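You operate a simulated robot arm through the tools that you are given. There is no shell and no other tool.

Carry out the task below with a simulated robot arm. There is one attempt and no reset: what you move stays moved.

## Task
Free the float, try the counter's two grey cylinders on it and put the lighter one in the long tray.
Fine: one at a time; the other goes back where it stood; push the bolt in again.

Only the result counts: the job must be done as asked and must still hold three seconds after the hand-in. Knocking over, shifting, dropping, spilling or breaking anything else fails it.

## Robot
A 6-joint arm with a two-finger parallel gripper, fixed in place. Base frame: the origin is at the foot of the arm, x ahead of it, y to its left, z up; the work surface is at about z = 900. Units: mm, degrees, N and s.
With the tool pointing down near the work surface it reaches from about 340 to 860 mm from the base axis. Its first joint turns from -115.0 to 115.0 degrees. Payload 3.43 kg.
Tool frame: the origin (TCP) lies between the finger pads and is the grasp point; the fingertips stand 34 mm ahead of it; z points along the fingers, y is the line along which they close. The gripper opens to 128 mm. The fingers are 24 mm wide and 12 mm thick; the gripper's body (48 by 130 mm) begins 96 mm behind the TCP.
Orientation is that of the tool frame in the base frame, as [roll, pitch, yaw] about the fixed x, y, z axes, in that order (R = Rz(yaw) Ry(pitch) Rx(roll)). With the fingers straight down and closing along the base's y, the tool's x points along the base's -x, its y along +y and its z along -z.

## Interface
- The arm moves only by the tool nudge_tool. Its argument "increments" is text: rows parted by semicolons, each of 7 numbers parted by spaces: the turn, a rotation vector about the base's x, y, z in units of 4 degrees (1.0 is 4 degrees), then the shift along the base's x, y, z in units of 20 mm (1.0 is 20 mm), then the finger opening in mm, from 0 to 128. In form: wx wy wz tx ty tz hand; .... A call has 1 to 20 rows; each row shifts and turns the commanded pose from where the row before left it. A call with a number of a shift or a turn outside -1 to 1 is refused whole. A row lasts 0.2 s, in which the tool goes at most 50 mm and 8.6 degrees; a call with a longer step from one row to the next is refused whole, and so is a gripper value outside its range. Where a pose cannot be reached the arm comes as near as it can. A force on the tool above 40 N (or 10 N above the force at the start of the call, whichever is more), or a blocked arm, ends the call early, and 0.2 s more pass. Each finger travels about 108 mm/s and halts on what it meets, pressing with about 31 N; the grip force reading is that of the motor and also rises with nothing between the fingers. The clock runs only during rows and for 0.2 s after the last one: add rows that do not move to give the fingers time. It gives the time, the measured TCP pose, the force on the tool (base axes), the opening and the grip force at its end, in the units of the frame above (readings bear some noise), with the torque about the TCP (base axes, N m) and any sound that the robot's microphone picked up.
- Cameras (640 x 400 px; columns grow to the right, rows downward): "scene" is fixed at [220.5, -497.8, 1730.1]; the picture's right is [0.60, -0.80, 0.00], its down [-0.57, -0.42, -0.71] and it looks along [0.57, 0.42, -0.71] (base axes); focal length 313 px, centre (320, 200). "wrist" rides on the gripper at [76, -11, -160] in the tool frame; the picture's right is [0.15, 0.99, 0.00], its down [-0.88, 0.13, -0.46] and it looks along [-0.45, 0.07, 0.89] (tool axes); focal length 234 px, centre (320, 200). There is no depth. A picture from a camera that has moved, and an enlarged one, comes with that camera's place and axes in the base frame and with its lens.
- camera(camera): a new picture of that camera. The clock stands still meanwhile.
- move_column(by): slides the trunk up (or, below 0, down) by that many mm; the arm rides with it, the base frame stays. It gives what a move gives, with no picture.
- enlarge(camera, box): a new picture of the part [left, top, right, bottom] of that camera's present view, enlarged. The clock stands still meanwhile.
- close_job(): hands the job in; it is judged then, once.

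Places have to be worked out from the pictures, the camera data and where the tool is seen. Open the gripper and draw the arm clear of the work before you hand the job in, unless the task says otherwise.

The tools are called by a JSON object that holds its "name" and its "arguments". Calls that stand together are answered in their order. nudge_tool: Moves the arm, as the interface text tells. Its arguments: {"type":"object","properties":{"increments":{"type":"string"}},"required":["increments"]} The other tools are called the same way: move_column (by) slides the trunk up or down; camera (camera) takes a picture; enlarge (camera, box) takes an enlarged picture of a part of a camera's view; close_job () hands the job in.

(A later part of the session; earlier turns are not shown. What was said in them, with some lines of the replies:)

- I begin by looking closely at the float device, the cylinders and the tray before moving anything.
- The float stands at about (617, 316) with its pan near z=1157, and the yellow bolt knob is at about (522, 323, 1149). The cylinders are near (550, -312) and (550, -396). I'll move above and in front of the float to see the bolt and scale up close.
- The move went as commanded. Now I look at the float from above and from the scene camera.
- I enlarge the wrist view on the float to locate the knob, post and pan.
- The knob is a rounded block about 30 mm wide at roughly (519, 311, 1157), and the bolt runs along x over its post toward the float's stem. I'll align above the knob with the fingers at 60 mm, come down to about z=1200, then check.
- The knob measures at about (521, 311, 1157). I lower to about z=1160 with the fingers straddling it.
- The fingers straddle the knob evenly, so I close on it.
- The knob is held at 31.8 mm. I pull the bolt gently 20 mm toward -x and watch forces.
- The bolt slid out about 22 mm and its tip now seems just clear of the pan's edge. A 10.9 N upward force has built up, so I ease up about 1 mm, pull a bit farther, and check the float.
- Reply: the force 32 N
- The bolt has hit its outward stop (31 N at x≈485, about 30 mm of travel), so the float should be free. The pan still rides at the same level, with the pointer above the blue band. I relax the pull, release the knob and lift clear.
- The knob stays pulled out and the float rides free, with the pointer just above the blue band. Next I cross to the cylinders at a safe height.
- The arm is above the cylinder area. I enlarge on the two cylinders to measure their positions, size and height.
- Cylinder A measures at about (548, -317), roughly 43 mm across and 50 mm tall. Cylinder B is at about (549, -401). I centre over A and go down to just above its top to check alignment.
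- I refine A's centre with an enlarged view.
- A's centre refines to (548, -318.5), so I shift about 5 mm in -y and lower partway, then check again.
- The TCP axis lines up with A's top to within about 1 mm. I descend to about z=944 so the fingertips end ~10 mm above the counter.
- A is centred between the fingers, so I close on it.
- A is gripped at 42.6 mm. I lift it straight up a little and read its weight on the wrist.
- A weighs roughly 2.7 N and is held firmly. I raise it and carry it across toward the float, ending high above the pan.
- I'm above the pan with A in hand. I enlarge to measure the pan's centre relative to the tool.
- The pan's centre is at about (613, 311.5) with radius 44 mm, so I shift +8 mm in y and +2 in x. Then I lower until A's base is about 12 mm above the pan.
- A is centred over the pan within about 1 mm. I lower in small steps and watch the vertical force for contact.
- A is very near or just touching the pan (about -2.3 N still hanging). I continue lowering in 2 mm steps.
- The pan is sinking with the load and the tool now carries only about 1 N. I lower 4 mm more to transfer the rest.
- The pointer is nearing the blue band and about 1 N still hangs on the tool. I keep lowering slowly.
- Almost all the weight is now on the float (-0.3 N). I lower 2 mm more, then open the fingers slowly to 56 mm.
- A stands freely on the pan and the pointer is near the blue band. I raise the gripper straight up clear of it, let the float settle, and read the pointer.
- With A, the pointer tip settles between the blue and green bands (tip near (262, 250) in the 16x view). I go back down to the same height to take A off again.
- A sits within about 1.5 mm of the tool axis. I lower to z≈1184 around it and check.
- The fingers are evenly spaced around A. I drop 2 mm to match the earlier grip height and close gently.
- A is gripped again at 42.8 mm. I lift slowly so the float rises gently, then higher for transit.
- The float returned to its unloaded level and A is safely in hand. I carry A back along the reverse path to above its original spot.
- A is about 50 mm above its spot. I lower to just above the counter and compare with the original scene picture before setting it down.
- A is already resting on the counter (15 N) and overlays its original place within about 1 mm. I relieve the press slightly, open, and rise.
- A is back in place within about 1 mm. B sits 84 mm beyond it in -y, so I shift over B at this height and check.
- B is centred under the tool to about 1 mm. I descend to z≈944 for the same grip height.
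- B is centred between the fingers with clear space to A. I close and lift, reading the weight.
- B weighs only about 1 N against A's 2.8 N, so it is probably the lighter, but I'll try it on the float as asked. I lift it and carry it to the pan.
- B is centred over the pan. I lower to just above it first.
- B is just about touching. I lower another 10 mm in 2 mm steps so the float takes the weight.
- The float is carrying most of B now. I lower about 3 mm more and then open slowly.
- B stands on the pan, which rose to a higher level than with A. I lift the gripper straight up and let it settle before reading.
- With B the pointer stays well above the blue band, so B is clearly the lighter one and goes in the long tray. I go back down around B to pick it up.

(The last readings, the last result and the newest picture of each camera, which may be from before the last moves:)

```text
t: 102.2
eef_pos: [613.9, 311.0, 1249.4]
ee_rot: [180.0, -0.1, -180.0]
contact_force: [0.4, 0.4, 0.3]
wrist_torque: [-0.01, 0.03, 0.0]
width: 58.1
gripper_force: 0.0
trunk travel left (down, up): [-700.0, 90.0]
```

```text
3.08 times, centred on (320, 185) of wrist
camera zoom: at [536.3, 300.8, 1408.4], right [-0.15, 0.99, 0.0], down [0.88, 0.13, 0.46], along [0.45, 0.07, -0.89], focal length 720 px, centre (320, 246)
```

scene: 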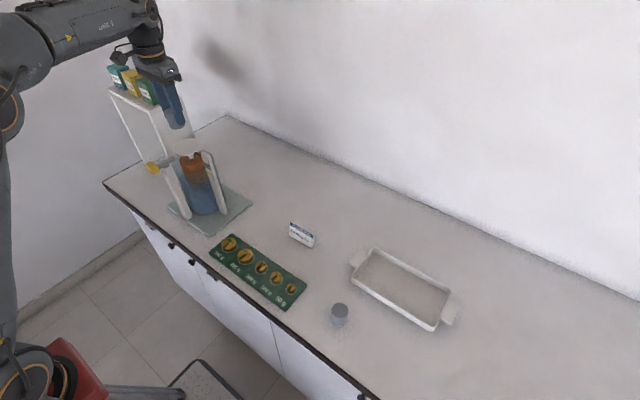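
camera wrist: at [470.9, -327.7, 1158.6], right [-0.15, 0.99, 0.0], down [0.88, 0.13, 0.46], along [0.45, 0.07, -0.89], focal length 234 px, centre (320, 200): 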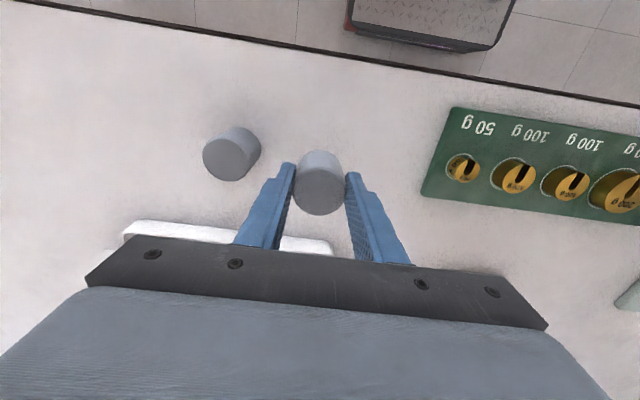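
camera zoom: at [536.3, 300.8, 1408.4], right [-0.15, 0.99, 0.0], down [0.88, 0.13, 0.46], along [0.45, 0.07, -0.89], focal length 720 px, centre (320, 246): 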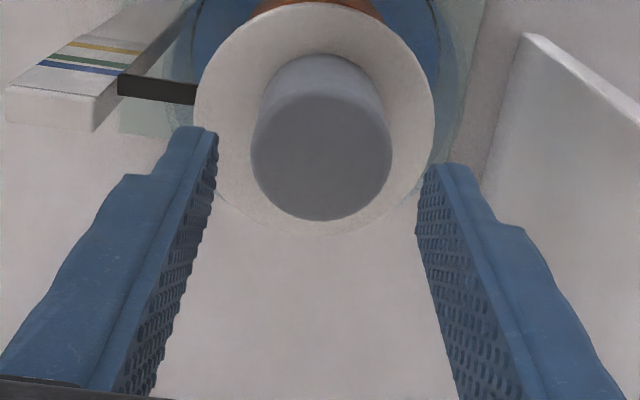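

Alignment is within 1 mm. I descend to about z=1193 (tips stay ~9 mm above the pan) and close.

{"name": "nudge_tool", "arguments": {"increments": "0 0 0 0 0.02 -0.8 58; 0 0 0 0 0 -0.8 58; 0 0 0 0 0 -0.7 58; 0 0 0 0 0 -0.4 58; 0 0 0 0 0 0 58; 0 0 0 0 0 0 58"}}

{"name": "enlarge", "arguments": {"camera": "wrist", "box": [240, 120, 400, 250]}}

{"name": "enlarge", "arguments": {"camera": "scene", "box": [165, 125, 225, 185]}}

```text
t: 103.6
eef_pos: [613.3, 310.3, 1193.5]
ee_rot: [179.9, -0.1, -180.0]
contact_force: [0.5, 0.1, -0.6]
wrist_torque: [-0.02, 0.0, 0.03]
width: 58.2
gripper_force: 0.0
trunk travel left (down, up): [-700.0, 90.0]
```

```text
3.08 times, centred on (320, 185) of wrist
camera zoom: at [536.5, 300.4, 1353.7], right [-0.15, 0.99, 0.0], down [0.88, 0.13, 0.46], along [0.45, 0.07, -0.89], focal length 720 px, centre (320, 246)
```

zoom: 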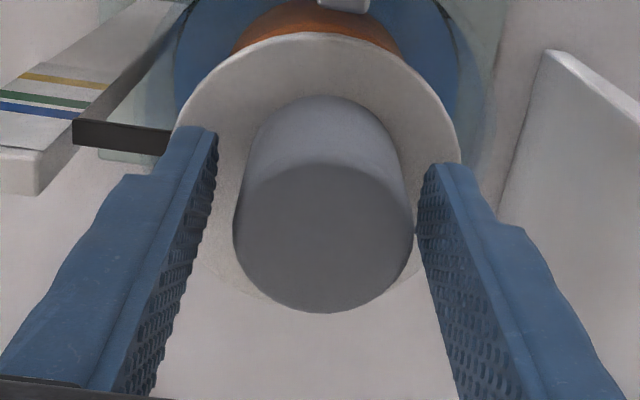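

```text
6.67 times, centred on (195, 155) of scene
camera zoom: at [220.5, -497.8, 1730.1], right [0.6, -0.8, 0.0], down [-0.57, -0.42, -0.71], along [0.57, 0.42, -0.71], focal length 2084 px, centre (1153, 500)
```

zoom: 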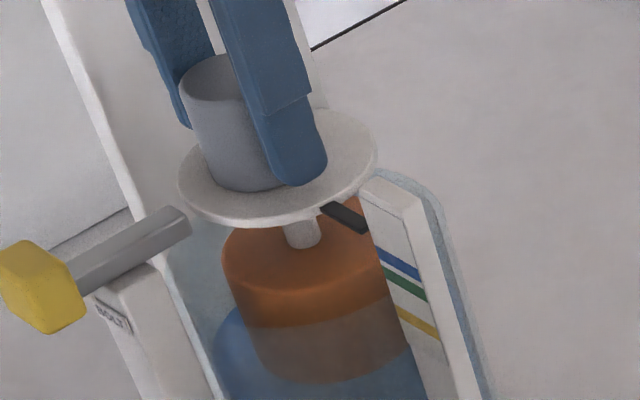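

B is 1 mm off to +y of the finger centre, so I nudge across and close.

{"name": "nudge_tool", "arguments": {"increments": "0 0 0 0 0.05 0 56; 0 0 0 0 0 0 50; 0 0 0 0 0 0 46; 0 0 0 0 0 0 42; 0 0 0 0 0 0 36; 0 0 0 0 0 0 36"}}

{"name": "nudge_tool", "arguments": {"increments": "0 0 0 0 0 0.15 36; 0 0 0 0 0 0.2 36; 0 0 0 0 0 0.2 36; 0 0 0 0 0 0.2 36; 0 0 0 0 0 0.3 36; 0 0 0 0 0 0.5 36; 0 0 0 0 0 0.8 36; 0 0 0 0 0 1 36; 0 0 0 0 0 1 36; 0 0 0 0 0 0.5 36; 0 0 0 0 0 0 36; 0 0 0 0 0 0 36"}}

{"name": "enlarge", "arguments": {"camera": "scene", "box": [140, 100, 250, 200]}}

{"name": "enlarge", "arguments": {"camera": "wrist", "box": [240, 90, 400, 220]}}

```text
t: 105.0
eef_pos: [613.5, 312.6, 1193.3]
ee_rot: [180.0, 0.0, 180.0]
contact_force: [-0.4, -0.1, 0.6]
wrist_torque: [-0.02, 0.04, 0.02]
width: 43.4
gripper_force: 30.5
trunk travel left (down, up): [-700.0, 90.0]
```

```text
t: 107.6
eef_pos: [611.0, 312.8, 1290.1]
ee_rot: [180.0, 0.1, 179.9]
contact_force: [-0.2, 0.6, -1.2]
wrist_torque: [-0.03, -0.03, 0.01]
width: 43.1
gripper_force: 30.7
trunk travel left (down, up): [-700.0, 90.0]
```

```text
4.00 times, centred on (195, 150) of scene
camera zoom: at [220.5, -497.8, 1730.1], right [0.6, -0.8, 0.0], down [-0.57, -0.42, -0.71], along [0.57, 0.42, -0.71], focal length 1250 px, centre (820, 400)
```

zoom: 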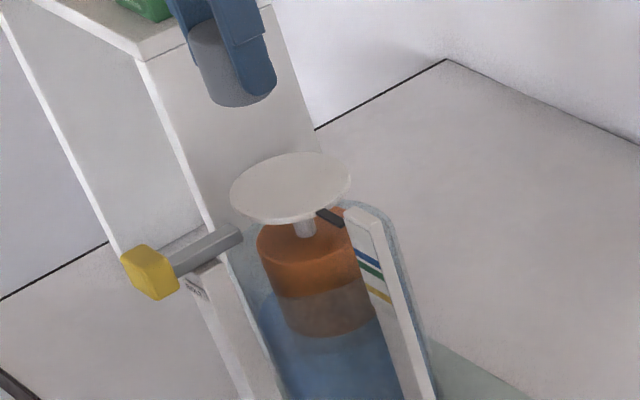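

```text
3.08 times, centred on (320, 155) of wrist
camera zoom: at [535.6, 302.1, 1450.6], right [-0.15, 0.99, 0.0], down [0.88, 0.13, 0.46], along [0.45, 0.07, -0.89], focal length 720 px, centre (320, 338)
```

zoom: 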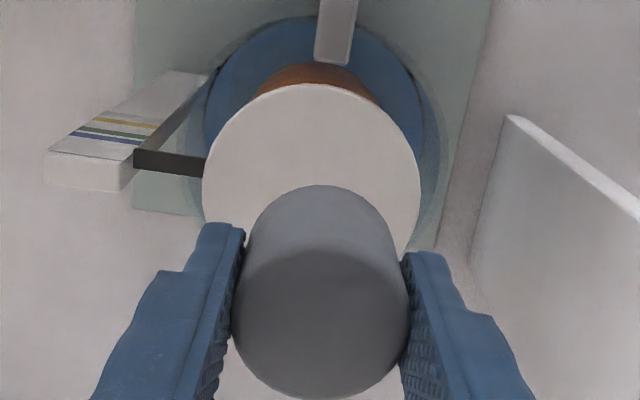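

B is in hand and the float is free at its unloaded level again. The tray spans about x 655–790, y -528 to -284, so I carry B to about (712, -385) over it, descending on the way.

{"name": "nudge_tool", "arguments": {"increments": "0 0 0 0 -0.5 0 36; 0 0 0 0.1 -1 0 36; 0 0 0 0.1 -1 0 36; 0 0 0 0.1 -1 0 36; 0 0 0 0.1 -1 0 36; 0 0 0 0.1 -1 0 36; 0 0 0 0.1 -1 0 36; 0 0 0 0.1 -1 0 36; 0 0 0 0.1 -1 0 36; 0 0 0 0.1 -1 0 36; 0 0 0 0.1 -1 0 36; 0 0 0 0.1 -1 0 36; 0 0 0 0.1 -1 0 36; 0 0 0 0.1 -1 0 36; 0 0 0 0.1 -1 0 36; 0 0 0 0.1 -1 0 36; 0 0 0 0.1 -1 0 36; 0 0 0 0.1 -1 0 36; 0 0 0 0.1 -1 0 36; 0 0 0 0.1 -1 0 36"}}

{"name": "nudge_tool", "arguments": {"increments": "0 0 0 0.2 -1 -0.6 36; 0 0 0 0.2 -1 -0.6 36; 0 0 0 0.2 -1 -0.6 36; 0 0 0 0.2 -1 -0.6 36; 0 0 0 0.2 -1 -0.6 36; 0 0 0 0.2 -1 -0.6 36; 0 0 0 0.2 -1 -0.6 36; 0 0 0 0.2 -1 -0.6 36; 0 0 0 0.2 -1 -0.6 36; 0 0 0 0.2 -1 -0.6 36; 0 0 0 0.2 -1 -0.6 36; 0 0 0 0.2 -1 -0.6 36; 0 0 0 0.2 -1 -0.6 36; 0 0 0 0.2 -1 -0.6 36; 0 0 0 0.2 -0.8 -0.6 36; 0 0 0 0.15 -0.4 0 36; 0 0 0 0 0 0 36; 0 0 0 0 0 0 36"}}

{"name": "camera", "arguments": {"camera": "wrist"}}

{"name": "camera", "arguments": {"camera": "scene"}}

```text
t: 111.8
eef_pos: [651.9, -78.5, 1288.0]
ee_rot: [-180.0, 0.1, -180.0]
contact_force: [-0.1, 0.5, 0.1]
wrist_torque: [-0.04, 0.0, 0.01]
width: 42.9
gripper_force: 31.0
trunk travel left (down, up): [-700.0, 90.0]
```

```text
t: 115.6
eef_pos: [713.3, -380.8, 1111.2]
ee_rot: [-180.0, 0.0, 180.0]
contact_force: [0.1, 0.2, -1.2]
wrist_torque: [-0.01, -0.02, 0.02]
width: 42.9
gripper_force: 31.3
trunk travel left (down, up): [-700.0, 90.0]
```

```text
taken
camera wrist: at [638.0, -391.5, 1270.5], right [-0.15, 0.99, 0.0], down [0.88, 0.13, 0.46], along [0.45, 0.07, -0.89], focal length 234 px, centre (320, 200)
```

wrist: 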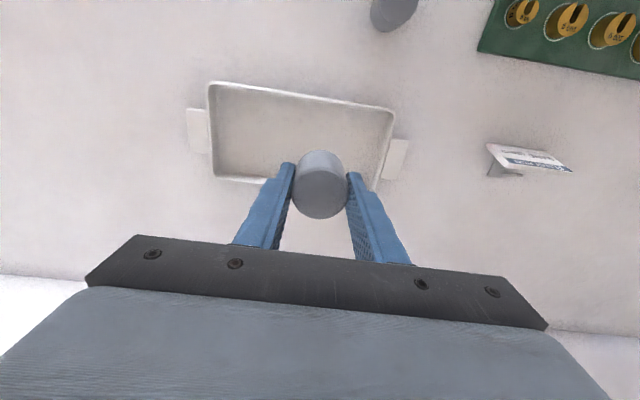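

```text
taken
```

scene: 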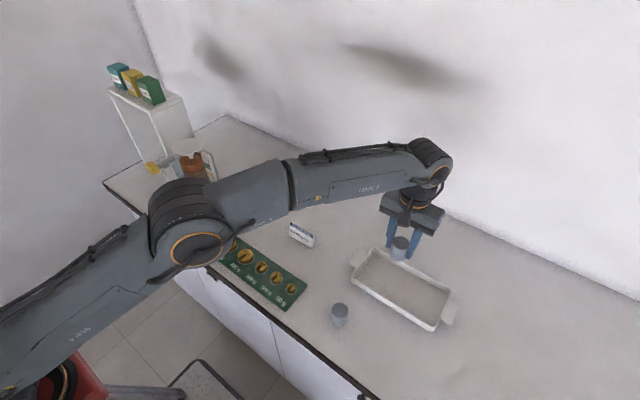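

B is over the tray's interior at about (714, -381), well inside its walls. I lower toward the tray floor.

{"name": "nudge_tool", "arguments": {"increments": "0 0 0 0 -0.2 -1 36; 0 0 0 0 -0.1 -1 36; 0 0 0 0 0 -1 36; 0 0 0 0 0 -1 36; 0 0 0 0 0 -1 36; 0 0 0 0 0 -1 36; 0 0 0 0 0 -0.8 36; 0 0 0 0 0 -0.4 36; 0 0 0 0 0 0 36; 0 0 0 0 0 0 36"}}

{"name": "enlarge", "arguments": {"camera": "wrist", "box": [180, 60, 420, 230]}}

{"name": "enlarge", "arguments": {"camera": "scene", "box": [330, 200, 470, 340]}}

```text
t: 117.8
eef_pos: [713.1, -391.3, 967.5]
ee_rot: [180.0, 0.0, -179.9]
contact_force: [0.9, -0.3, -0.7]
wrist_torque: [0.0, 0.03, 0.03]
width: 42.8
gripper_force: 30.6
trunk travel left (down, up): [-700.0, 90.0]
```

```text
2.35 times, centred on (300, 145) of wrist
camera zoom: at [636.4, -401.2, 1127.1], right [-0.15, 0.99, 0.0], down [0.88, 0.13, 0.46], along [0.45, 0.07, -0.89], focal length 551 px, centre (367, 329)
```

zoom: 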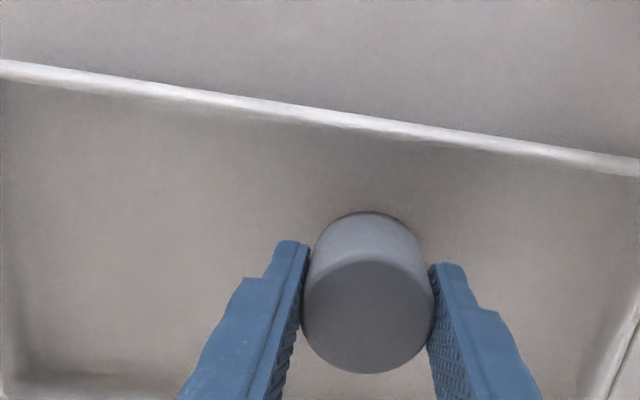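

```text
2.86 times, centred on (400, 270) of scene
camera zoom: at [220.5, -497.8, 1730.1], right [0.6, -0.8, 0.0], down [-0.57, -0.42, -0.71], along [0.57, 0.42, -0.71], focal length 893 px, centre (91, 0)
```

zoom: 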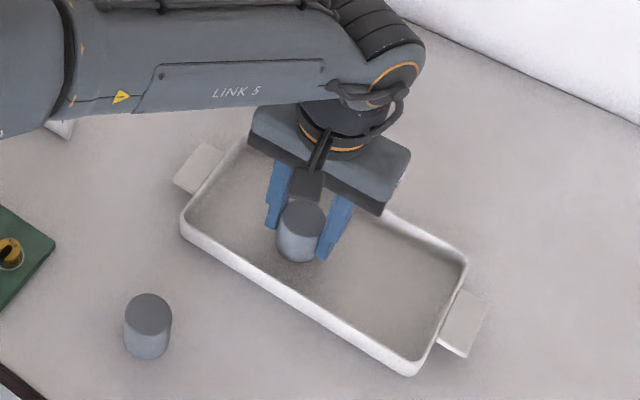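

B hangs well inside the tray. I lower in small steps until contact with the tray floor.

{"name": "nudge_tool", "arguments": {"increments": "0 0 0 0 0 -0.2 36; 0 0 0 0 0 -0.2 36; 0 0 0 0 0 -0.1 36; 0 0 0 0 0 -0.1 36; 0 0 0 0 0 0 36"}}

{"name": "nudge_tool", "arguments": {"increments": "0 0 0 0 0 -0.1 36; 0 0 0 0 0 -0.1 36; 0 0 0 0 0 0 36"}}

```text
t: 119.0
eef_pos: [714.3, -388.9, 953.8]
ee_rot: [-180.0, 0.0, -180.0]
contact_force: [0.0, -0.1, -0.5]
wrist_torque: [0.02, -0.02, -0.01]
width: 43.2
gripper_force: 31.5
trunk travel left (down, up): [-700.0, 90.0]
```

```text
t: 119.8
eef_pos: [712.4, -389.5, 952.2]
ee_rot: [-179.9, 0.1, 179.9]
contact_force: [1.0, -1.0, 11.8]
wrist_torque: [0.21, 0.04, 0.0]
width: 43.2
gripper_force: 31.0
trunk travel left (down, up): [-700.0, 90.0]
```

B touches the tray floor (11.8 N). I ease the press off, open the fingers to 60 mm and rise straight up.

{"name": "nudge_tool", "arguments": {"increments": "0 0 0 0 0 0.03 36; 0 0 0 0 0 0 36; 0 0 0 0 0 0 43; 0 0 0 0 0 0 48; 0 0 0 0 0 0 60; 0 0 0 0 0 0 60; 0 0 0 0 0 0.5 60; 0 0 0 0 0 1 60; 0 0 0 0 0 1 60; 0 0 0 0 0 1 60; 0 0 0 0 0 1 60; 0 0 0 0 0 1 60; 0 0 0 0 0 0 60"}}

{"name": "enlarge", "arguments": {"camera": "scene", "box": [330, 200, 470, 340]}}

{"name": "enlarge", "arguments": {"camera": "wrist", "box": [180, 60, 420, 230]}}

```text
t: 122.6
eef_pos: [713.5, -387.5, 1060.9]
ee_rot: [180.0, 0.0, -180.0]
contact_force: [-0.6, -0.2, -0.5]
wrist_torque: [0.01, 0.0, 0.0]
width: 59.8
gripper_force: 0.0
trunk travel left (down, up): [-700.0, 90.0]
```

```text
2.86 times, centred on (400, 270) of scene
camera zoom: at [220.5, -497.8, 1730.1], right [0.6, -0.8, 0.0], down [-0.57, -0.42, -0.71], along [0.57, 0.42, -0.71], focal length 893 px, centre (91, 0)
```

zoom: 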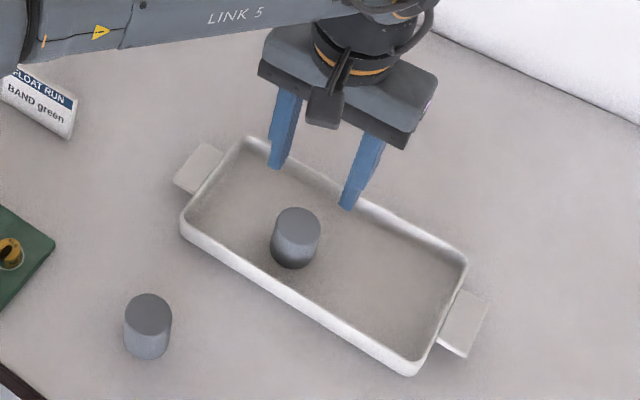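

```text
2.35 times, centred on (300, 145) of wrist
camera zoom: at [636.3, -397.9, 1221.3], right [-0.15, 0.99, 0.0], down [0.88, 0.13, 0.46], along [0.45, 0.07, -0.89], focal length 551 px, centre (367, 329)
```

zoom: 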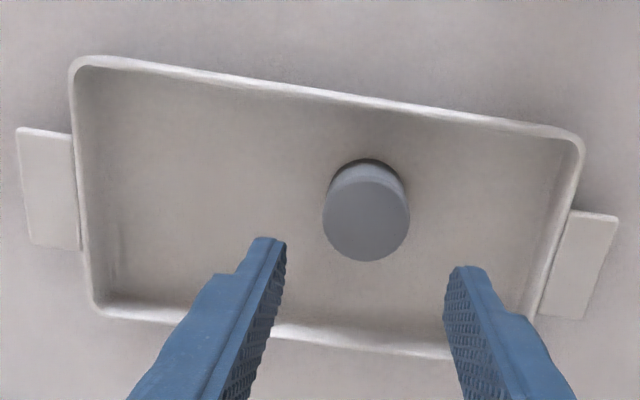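

B stands upright in the tray, and A stands in its old place. Now I return to the float to push the bolt in again, travelling high above everything.

{"name": "nudge_tool", "arguments": {"increments": "0 0 0 -0.3 0.5 1 60; 0 0 0 -0.3 1 1 60; 0 0 0 -0.3 1 1 60; 0 0 0 -0.3 1 1 60; 0 0 0 -0.3 1 1 60; 0 0 0 -0.3 1 1 60; 0 0 0 -0.3 1 1 60; 0 0 0 -0.3 1 1 60; 0 0 0 -0.3 1 1 60; 0 0 0 -0.3 1 1 60; 0 0 0 -0.3 1 0 60; 0 0 0 -0.3 1 0 60; 0 0 0 -0.3 1 0 60; 0 0 0 -0.3 1 0 60; 0 0 0 -0.3 1 0 60; 0 0 0 -0.3 1 0 60; 0 0 0 -0.3 1 0 60; 0 0 0 -0.3 1 0 60; 0 0 0 -0.3 1 0 60; 0 0 0 -0.3 1 0 60"}}

{"name": "nudge_tool", "arguments": {"increments": "0 0 0 -0.35 1 0 60; 0 0 0 -0.35 1 0 60; 0 0 0 -0.35 1 0 60; 0 0 0 -0.35 1 0 60; 0 0 0 -0.35 1 0 60; 0 0 0 -0.35 1 0 60; 0 0 0 -0.35 1 0 60; 0 0 0 -0.35 1 0 60; 0 0 0 -0.35 1 0 60; 0 0 0 -0.35 1 0 60; 0 0 0 -0.35 1 0 60; 0 0 0 -0.35 1 0 60; 0 0 0 -0.35 1 0 60; 0 0 0 -0.35 1 0 60; 0 0 0 -0.3 0.8 0 60; 0 0 0 0 0.4 0 60; 0 0 0 0 0 0 60; 0 0 0 0 0 0 60"}}

{"name": "enlarge", "arguments": {"camera": "wrist", "box": [240, 110, 400, 250]}}

{"name": "camera", "arguments": {"camera": "scene"}}

```text
t: 126.8
eef_pos: [596.3, 1.7, 1258.8]
ee_rot: [-180.0, 0.0, -180.0]
contact_force: [-0.2, -0.6, -0.3]
wrist_torque: [0.01, 0.01, 0.01]
width: 59.7
gripper_force: 0.0
trunk travel left (down, up): [-700.0, 90.0]
```

```text
t: 130.6
eef_pos: [489.9, 305.1, 1260.6]
ee_rot: [-180.0, 0.0, 179.9]
contact_force: [-0.2, 0.5, 0.4]
wrist_torque: [0.0, 0.03, 0.02]
width: 60.0
gripper_force: 0.0
trunk travel left (down, up): [-700.0, 90.0]
```

```text
2.86 times, centred on (320, 180) of wrist
camera zoom: at [413.2, 295.1, 1420.1], right [-0.15, 0.99, 0.0], down [0.88, 0.13, 0.46], along [0.45, 0.07, -0.89], focal length 669 px, centre (320, 257)
```

zoom: 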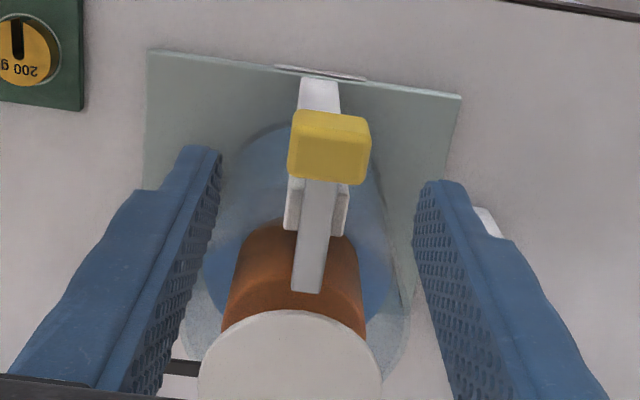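

```text
taken
```

scene: 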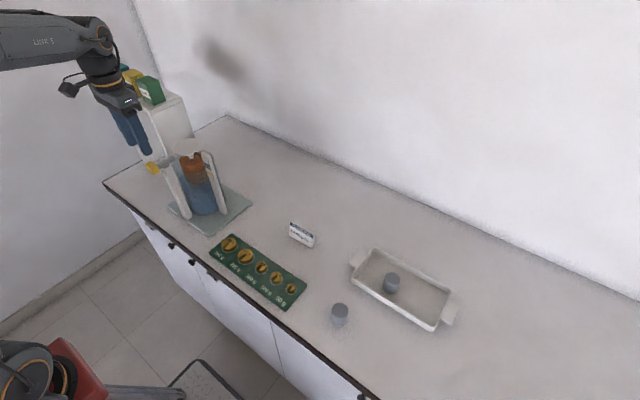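

The knob is seen at about (493, 312) and the pan is empty. I align over the knob and lower to z≈1205 to verify.

{"name": "nudge_tool", "arguments": {"increments": "0 0 0 0 0.3 -0.6 60; 0 0 0 0 0 -0.8 60; 0 0 0 0 0 -0.8 60; 0 0 0 0 0 -0.5 60; 0 0 0 0 0 0 60; 0 0 0 0 0 0 60"}}

{"name": "enlarge", "arguments": {"camera": "wrist", "box": [240, 110, 400, 250]}}

```text
t: 132.0
eef_pos: [492.1, 311.2, 1206.4]
ee_rot: [180.0, 0.0, -180.0]
contact_force: [0.2, -0.3, 0.4]
wrist_torque: [0.0, 0.01, -0.02]
width: 60.0
gripper_force: 0.1
trunk travel left (down, up): [-700.0, 90.0]
```

```text
2.86 times, centred on (320, 180) of wrist
camera zoom: at [415.0, 301.7, 1366.5], right [-0.15, 0.99, 0.0], down [0.88, 0.13, 0.46], along [0.45, 0.07, -0.89], focal length 669 px, centre (320, 257)
```

zoom: 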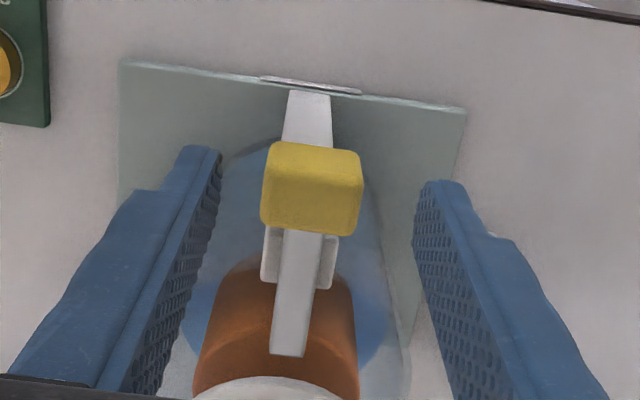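

The knob is at about (496, 312). I fine-tune by 1–2 mm and lower to z≈1160 to grip it.

{"name": "nudge_tool", "arguments": {"increments": "0 0 0 -0.1 -0.03 -0.6 60; 0 0 0 0 0 -0.7 60; 0 0 0 0 0 -0.6 60; 0 0 0 0 0 -0.4 60; 0 0 0 0 0 0 60; 0 0 0 0 0 0 60"}}

{"name": "enlarge", "arguments": {"camera": "wrist", "box": [240, 110, 400, 250]}}

{"name": "enlarge", "arguments": {"camera": "scene", "box": [130, 110, 230, 190]}}

```text
t: 133.4
eef_pos: [488.5, 308.6, 1160.2]
ee_rot: [-179.9, -0.1, -179.9]
contact_force: [-0.5, -0.8, 0.0]
wrist_torque: [0.02, -0.02, 0.02]
width: 59.8
gripper_force: 0.1
trunk travel left (down, up): [-700.0, 90.0]
```

```text
2.86 times, centred on (320, 180) of wrist
camera zoom: at [412.1, 299.2, 1320.6], right [-0.15, 0.99, 0.0], down [0.88, 0.13, 0.46], along [0.45, 0.07, -0.89], focal length 669 px, centre (320, 257)
```

zoom: 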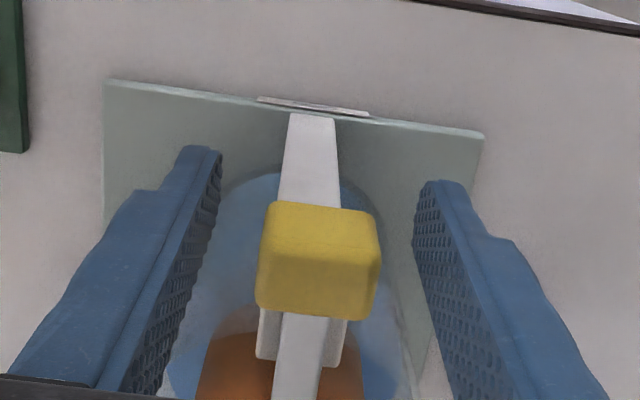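

```text
5.00 times, centred on (180, 150) of scene
camera zoom: at [220.5, -497.8, 1730.1], right [0.6, -0.8, 0.0], down [-0.57, -0.42, -0.71], along [0.57, 0.42, -0.71], focal length 1563 px, centre (1020, 450)
```

zoom: 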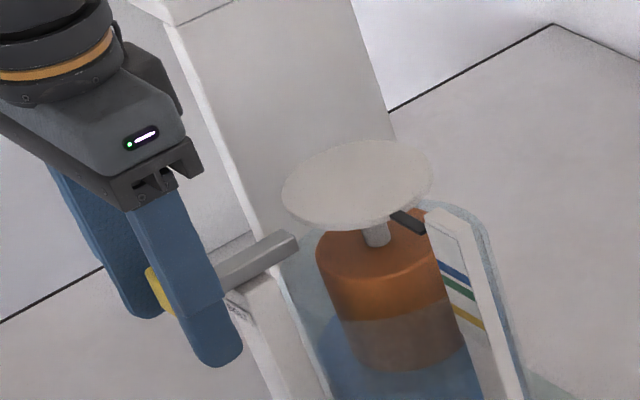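

The knob sits midway between the fingers, so I close on it.

{"name": "nudge_tool", "arguments": {"increments": "0 0 0 0 0 0 44; 0 0 0 0 0 0 34; 0 0 0 0 0 0 22; 0 0 0 0 0 0 22; 0 0 0 0 0 0 22"}}

```text
t: 134.6
eef_pos: [488.7, 310.4, 1161.4]
ee_rot: [-180.0, 0.1, -180.0]
contact_force: [0.5, 4.2, -0.4]
wrist_torque: [0.24, -0.02, -0.06]
width: 31.8
gripper_force: 45.2
trunk travel left (down, up): [-700.0, 90.0]
```

The knob is gripped. I push it +x in 5 mm steps, watching force and the rod's tip under the pan.

{"name": "nudge_tool", "arguments": {"increments": "0 0 0 0.2 0.02 0 22; 0 0 0 0.2 0 0 22; 0 0 0 0.2 0 0 22; 0 0 0 0.2 0 0 22; 0 0 0 0 0 0 22"}}

{"name": "enlarge", "arguments": {"camera": "scene", "box": [130, 110, 230, 190]}}

```text
t: 135.8
eef_pos: [505.8, 310.0, 1160.1]
ee_rot: [-180.0, -0.2, 179.9]
contact_force: [0.8, -8.6, -22.9]
wrist_torque: [0.46, -0.83, 0.11]
width: 32.1
gripper_force: 45.1
trunk travel left (down, up): [-700.0, 90.0]
```

```text
5.00 times, centred on (180, 150) of scene
camera zoom: at [220.5, -497.8, 1730.1], right [0.6, -0.8, 0.0], down [-0.57, -0.42, -0.71], along [0.57, 0.42, -0.71], focal length 1563 px, centre (1020, 450)
```

zoom: 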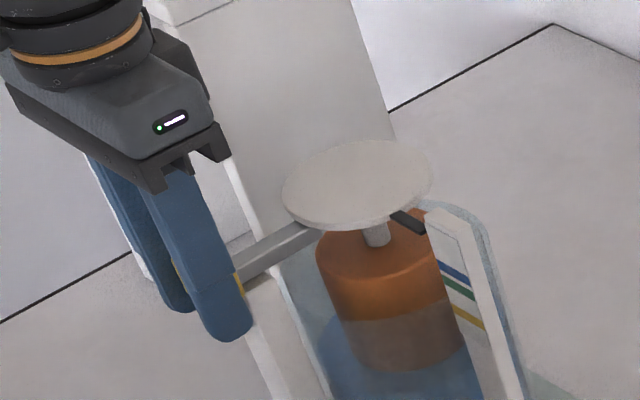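

The bolt slid in about 17 mm. A downward reaction of 23 N shows the tool riding a bit high, so I lower 1 mm and keep pushing.

{"name": "nudge_tool", "arguments": {"increments": "0 0 0 0 -0.02 -0.05 22; 0 0 0 0.15 0 0 22; 0 0 0 0.15 0 0 22; 0 0 0 0 0 0 22"}}

{"name": "enlarge", "arguments": {"camera": "scene", "box": [130, 110, 230, 190]}}

```text
t: 136.8
eef_pos: [511.4, 309.1, 1161.6]
ee_rot: [-180.0, 0.0, 179.9]
contact_force: [-0.1, -11.3, -2.4]
wrist_torque: [-0.23, 1.36, -0.01]
width: 32.0
gripper_force: 44.6
trunk travel left (down, up): [-700.0, 90.0]
```

```text
5.00 times, centred on (180, 150) of scene
camera zoom: at [220.5, -497.8, 1730.1], right [0.6, -0.8, 0.0], down [-0.57, -0.42, -0.71], along [0.57, 0.42, -0.71], focal length 1563 px, centre (1020, 450)
```

zoom: 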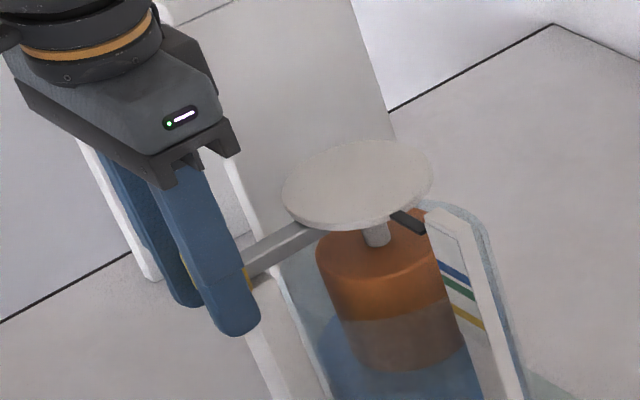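

About 22 mm in, with no end stop yet. I keep pushing in 3 mm steps until it stops.

{"name": "nudge_tool", "arguments": {"increments": "0 0 0 0.15 -0.03 0 22; 0 0 0 0.15 0 0 22; 0 0 0 0 0 0 22"}}

{"name": "nudge_tool", "arguments": {"increments": "0 0 0 0.1 0 0 22; 0 0 0 0 0 0 22"}}

{"name": "enlarge", "arguments": {"camera": "scene", "box": [130, 110, 230, 190]}}

```text
t: 137.6
eef_pos: [515.1, 308.8, 1160.0]
ee_rot: [-180.0, 0.1, -180.0]
contact_force: [-15.8, -15.6, 4.3]
wrist_torque: [-0.22, -0.21, -0.2]
width: 32.1
gripper_force: 45.0
trunk travel left (down, up): [-700.0, 90.0]
```

```text
t: 138.2
eef_pos: [515.2, 310.0, 1159.9]
ee_rot: [180.0, -0.1, -180.0]
contact_force: [-30.4, -14.7, 11.0]
wrist_torque: [0.09, 0.15, -0.38]
width: 31.9
gripper_force: 44.8
trunk travel left (down, up): [-700.0, 90.0]
```

```text
5.00 times, centred on (180, 150) of scene
camera zoom: at [220.5, -497.8, 1730.1], right [0.6, -0.8, 0.0], down [-0.57, -0.42, -0.71], along [0.57, 0.42, -0.71], focal length 1563 px, centre (1020, 450)
```

zoom: 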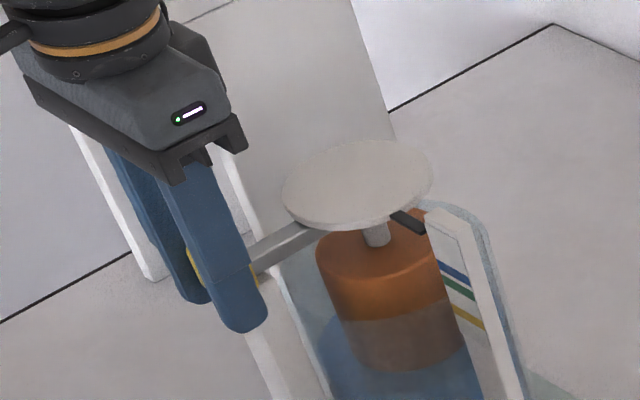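

The bolt hits its inner stop at x=515.2 (30 N), the same place where it started. I relax the push a little, release the knob and rise clear.

{"name": "nudge_tool", "arguments": {"increments": "0 0 0 -0.06 0 0 22; 0 0 0 0 0 0 26; 0 0 0 0 0 0 40; 0 0 0 0 0 0 60; 0 0 0 0 0 0 60; 0 0 0 0 0 0.3 60; 0 0 0 0 0 0.8 60; 0 0 0 0 0 1 60; 0 0 0 0 0 1 60; 0 0 0 0 0 1 60; 0 0 0 0 0 0 60"}}

{"name": "enlarge", "arguments": {"camera": "scene", "box": [155, 145, 195, 185]}}

{"name": "enlarge", "arguments": {"camera": "wrist", "box": [240, 110, 400, 250]}}

```text
t: 140.6
eef_pos: [519.8, 309.5, 1241.3]
ee_rot: [-180.0, 0.0, 180.0]
contact_force: [0.6, 0.0, 0.5]
wrist_torque: [0.0, 0.04, 0.02]
width: 59.7
gripper_force: 0.1
trunk travel left (down, up): [-700.0, 90.0]
```

```text
10.00 times, centred on (175, 165) of scene
camera zoom: at [220.5, -497.8, 1730.1], right [0.6, -0.8, 0.0], down [-0.57, -0.42, -0.71], along [0.57, 0.42, -0.71], focal length 3126 px, centre (1770, 550)
```

zoom: 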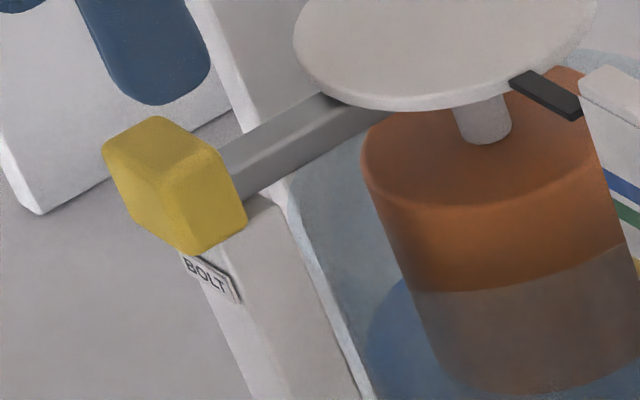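

```text
2.86 times, centred on (320, 180) of wrist
camera zoom: at [442.9, 299.4, 1401.6], right [-0.15, 0.99, 0.0], down [0.88, 0.13, 0.46], along [0.45, 0.07, -0.89], focal length 669 px, centre (320, 257)
```

zoom: 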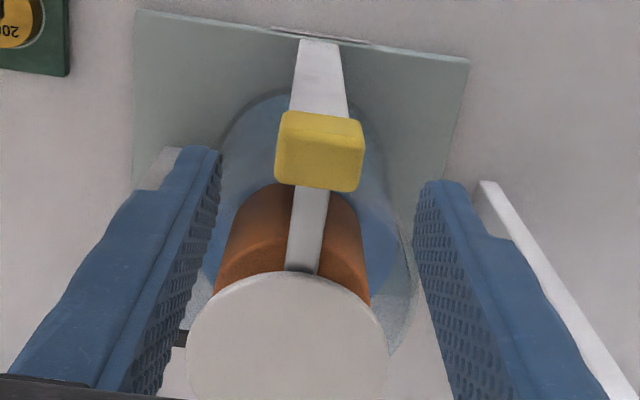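

The bolt now looks identical to the starting picture. I raise the arm, withdraw toward the start pose with the gripper open, and check everything.

{"name": "nudge_tool", "arguments": {"increments": "0 0 0 0 0 1 80; 0 0 0 0 -0.3 1 100; 0 0 0 0 -1 1 128; 0 0 0 0 -1 1 128; 0 0 0 0 -1 1 128; 0 0 0 0 -1 1 128; 0 0 0 0 -1 1 128; 0 0 0 0 -1 1 128; 0 0 0 0 -1 1 128; 0 0 0 0 -1 1 128; 0 0 0 0 -1 0 128; 0 0 0 0 -1 0 128; 0 0 0 0 -1 0 128; 0 0 0 0 -1 0 128; 0 0 0 0 -1 0 128; 0 0 0 0 -1 0 128; 0 0 0 0 -1 0 128; 0 0 0 0 -1 0 128; 0 0 0 0 -1 0 128; 0 0 0 0 -1 0 128"}}

{"name": "camera", "arguments": {"camera": "scene"}}

{"name": "enlarge", "arguments": {"camera": "scene", "box": [280, 210, 480, 360]}}

{"name": "enlarge", "arguments": {"camera": "scene", "box": [130, 120, 270, 240]}}

```text
t: 144.8
eef_pos: [515.6, -54.8, 1440.6]
ee_rot: [-180.0, 0.0, -180.0]
contact_force: [0.0, 0.0, 0.7]
wrist_torque: [-0.03, 0.0, 0.0]
width: 127.8
gripper_force: 0.1
trunk travel left (down, up): [-700.0, 90.0]
```

```text
taken
```

scene: 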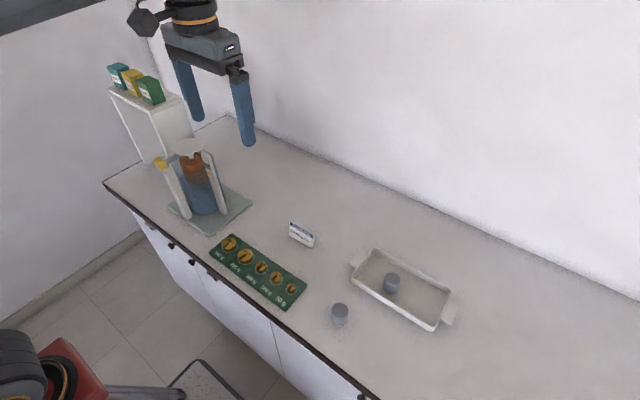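

```text
2.67 times, centred on (380, 285) of scene
camera zoom: at [220.5, -497.8, 1730.1], right [0.6, -0.8, 0.0], down [-0.57, -0.42, -0.71], along [0.57, 0.42, -0.71], focal length 834 px, centre (160, -27)
```

zoom: 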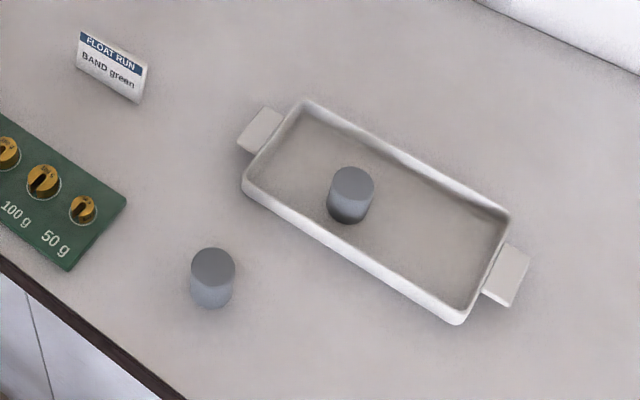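

```text
3.33 times, centred on (200, 180) of scene
camera zoom: at [220.5, -497.8, 1730.1], right [0.6, -0.8, 0.0], down [-0.57, -0.42, -0.71], along [0.57, 0.42, -0.71], focal length 1042 px, centre (720, 267)
```

zoom: 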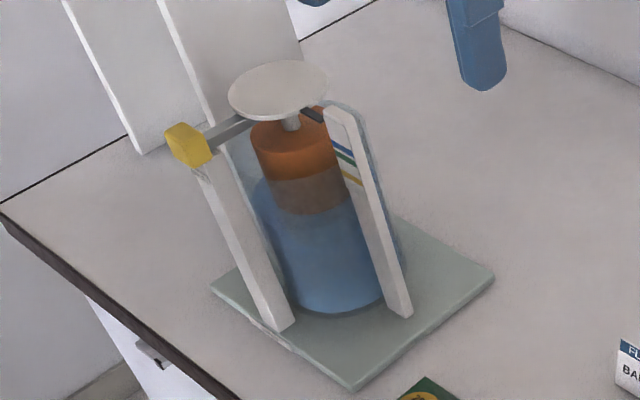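

The pictures show the job is done:
- **Bolt and float:** the bolt is back in and the float looks as it did at the start.
- **Heavier cylinder:** it stands where it was at the start.
- **Lighter cylinder:** it stands upright in the long tray.
- **Everything else:** the card, weights and tray have not moved, and the arm is clear with the gripper open.

I hand the job in.

{"name": "close_job", "arguments": {}}

```text
The job is handed in.
```

The job is done and handed in. The lighter cylinder is in the long tray, the other is back where it stood, and the bolt is pushed in again.

- **Float readings:** I tried the cylinders one at a time. The one that stood nearer the weights pulled the pointer down to between the blue and green bands. The one farther from the weights left it well above the blue band, so that is the lighter one.
- **Weight check:** while lifting them, the wrist force read about 2.8 N for the heavier cylinder and about 1 N for the lighter, which agrees with the float.
- **Heavier cylinder:** in the scene picture taken after I set it down, it is within about 1 mm of its original spot.
- **Bolt:** I pushed it in until it stopped, at the same position as at the start, and the float looks unchanged from the first picture.

The final pictures show the tray, weights and card unmoved. The arm is raised clear with the gripper open.
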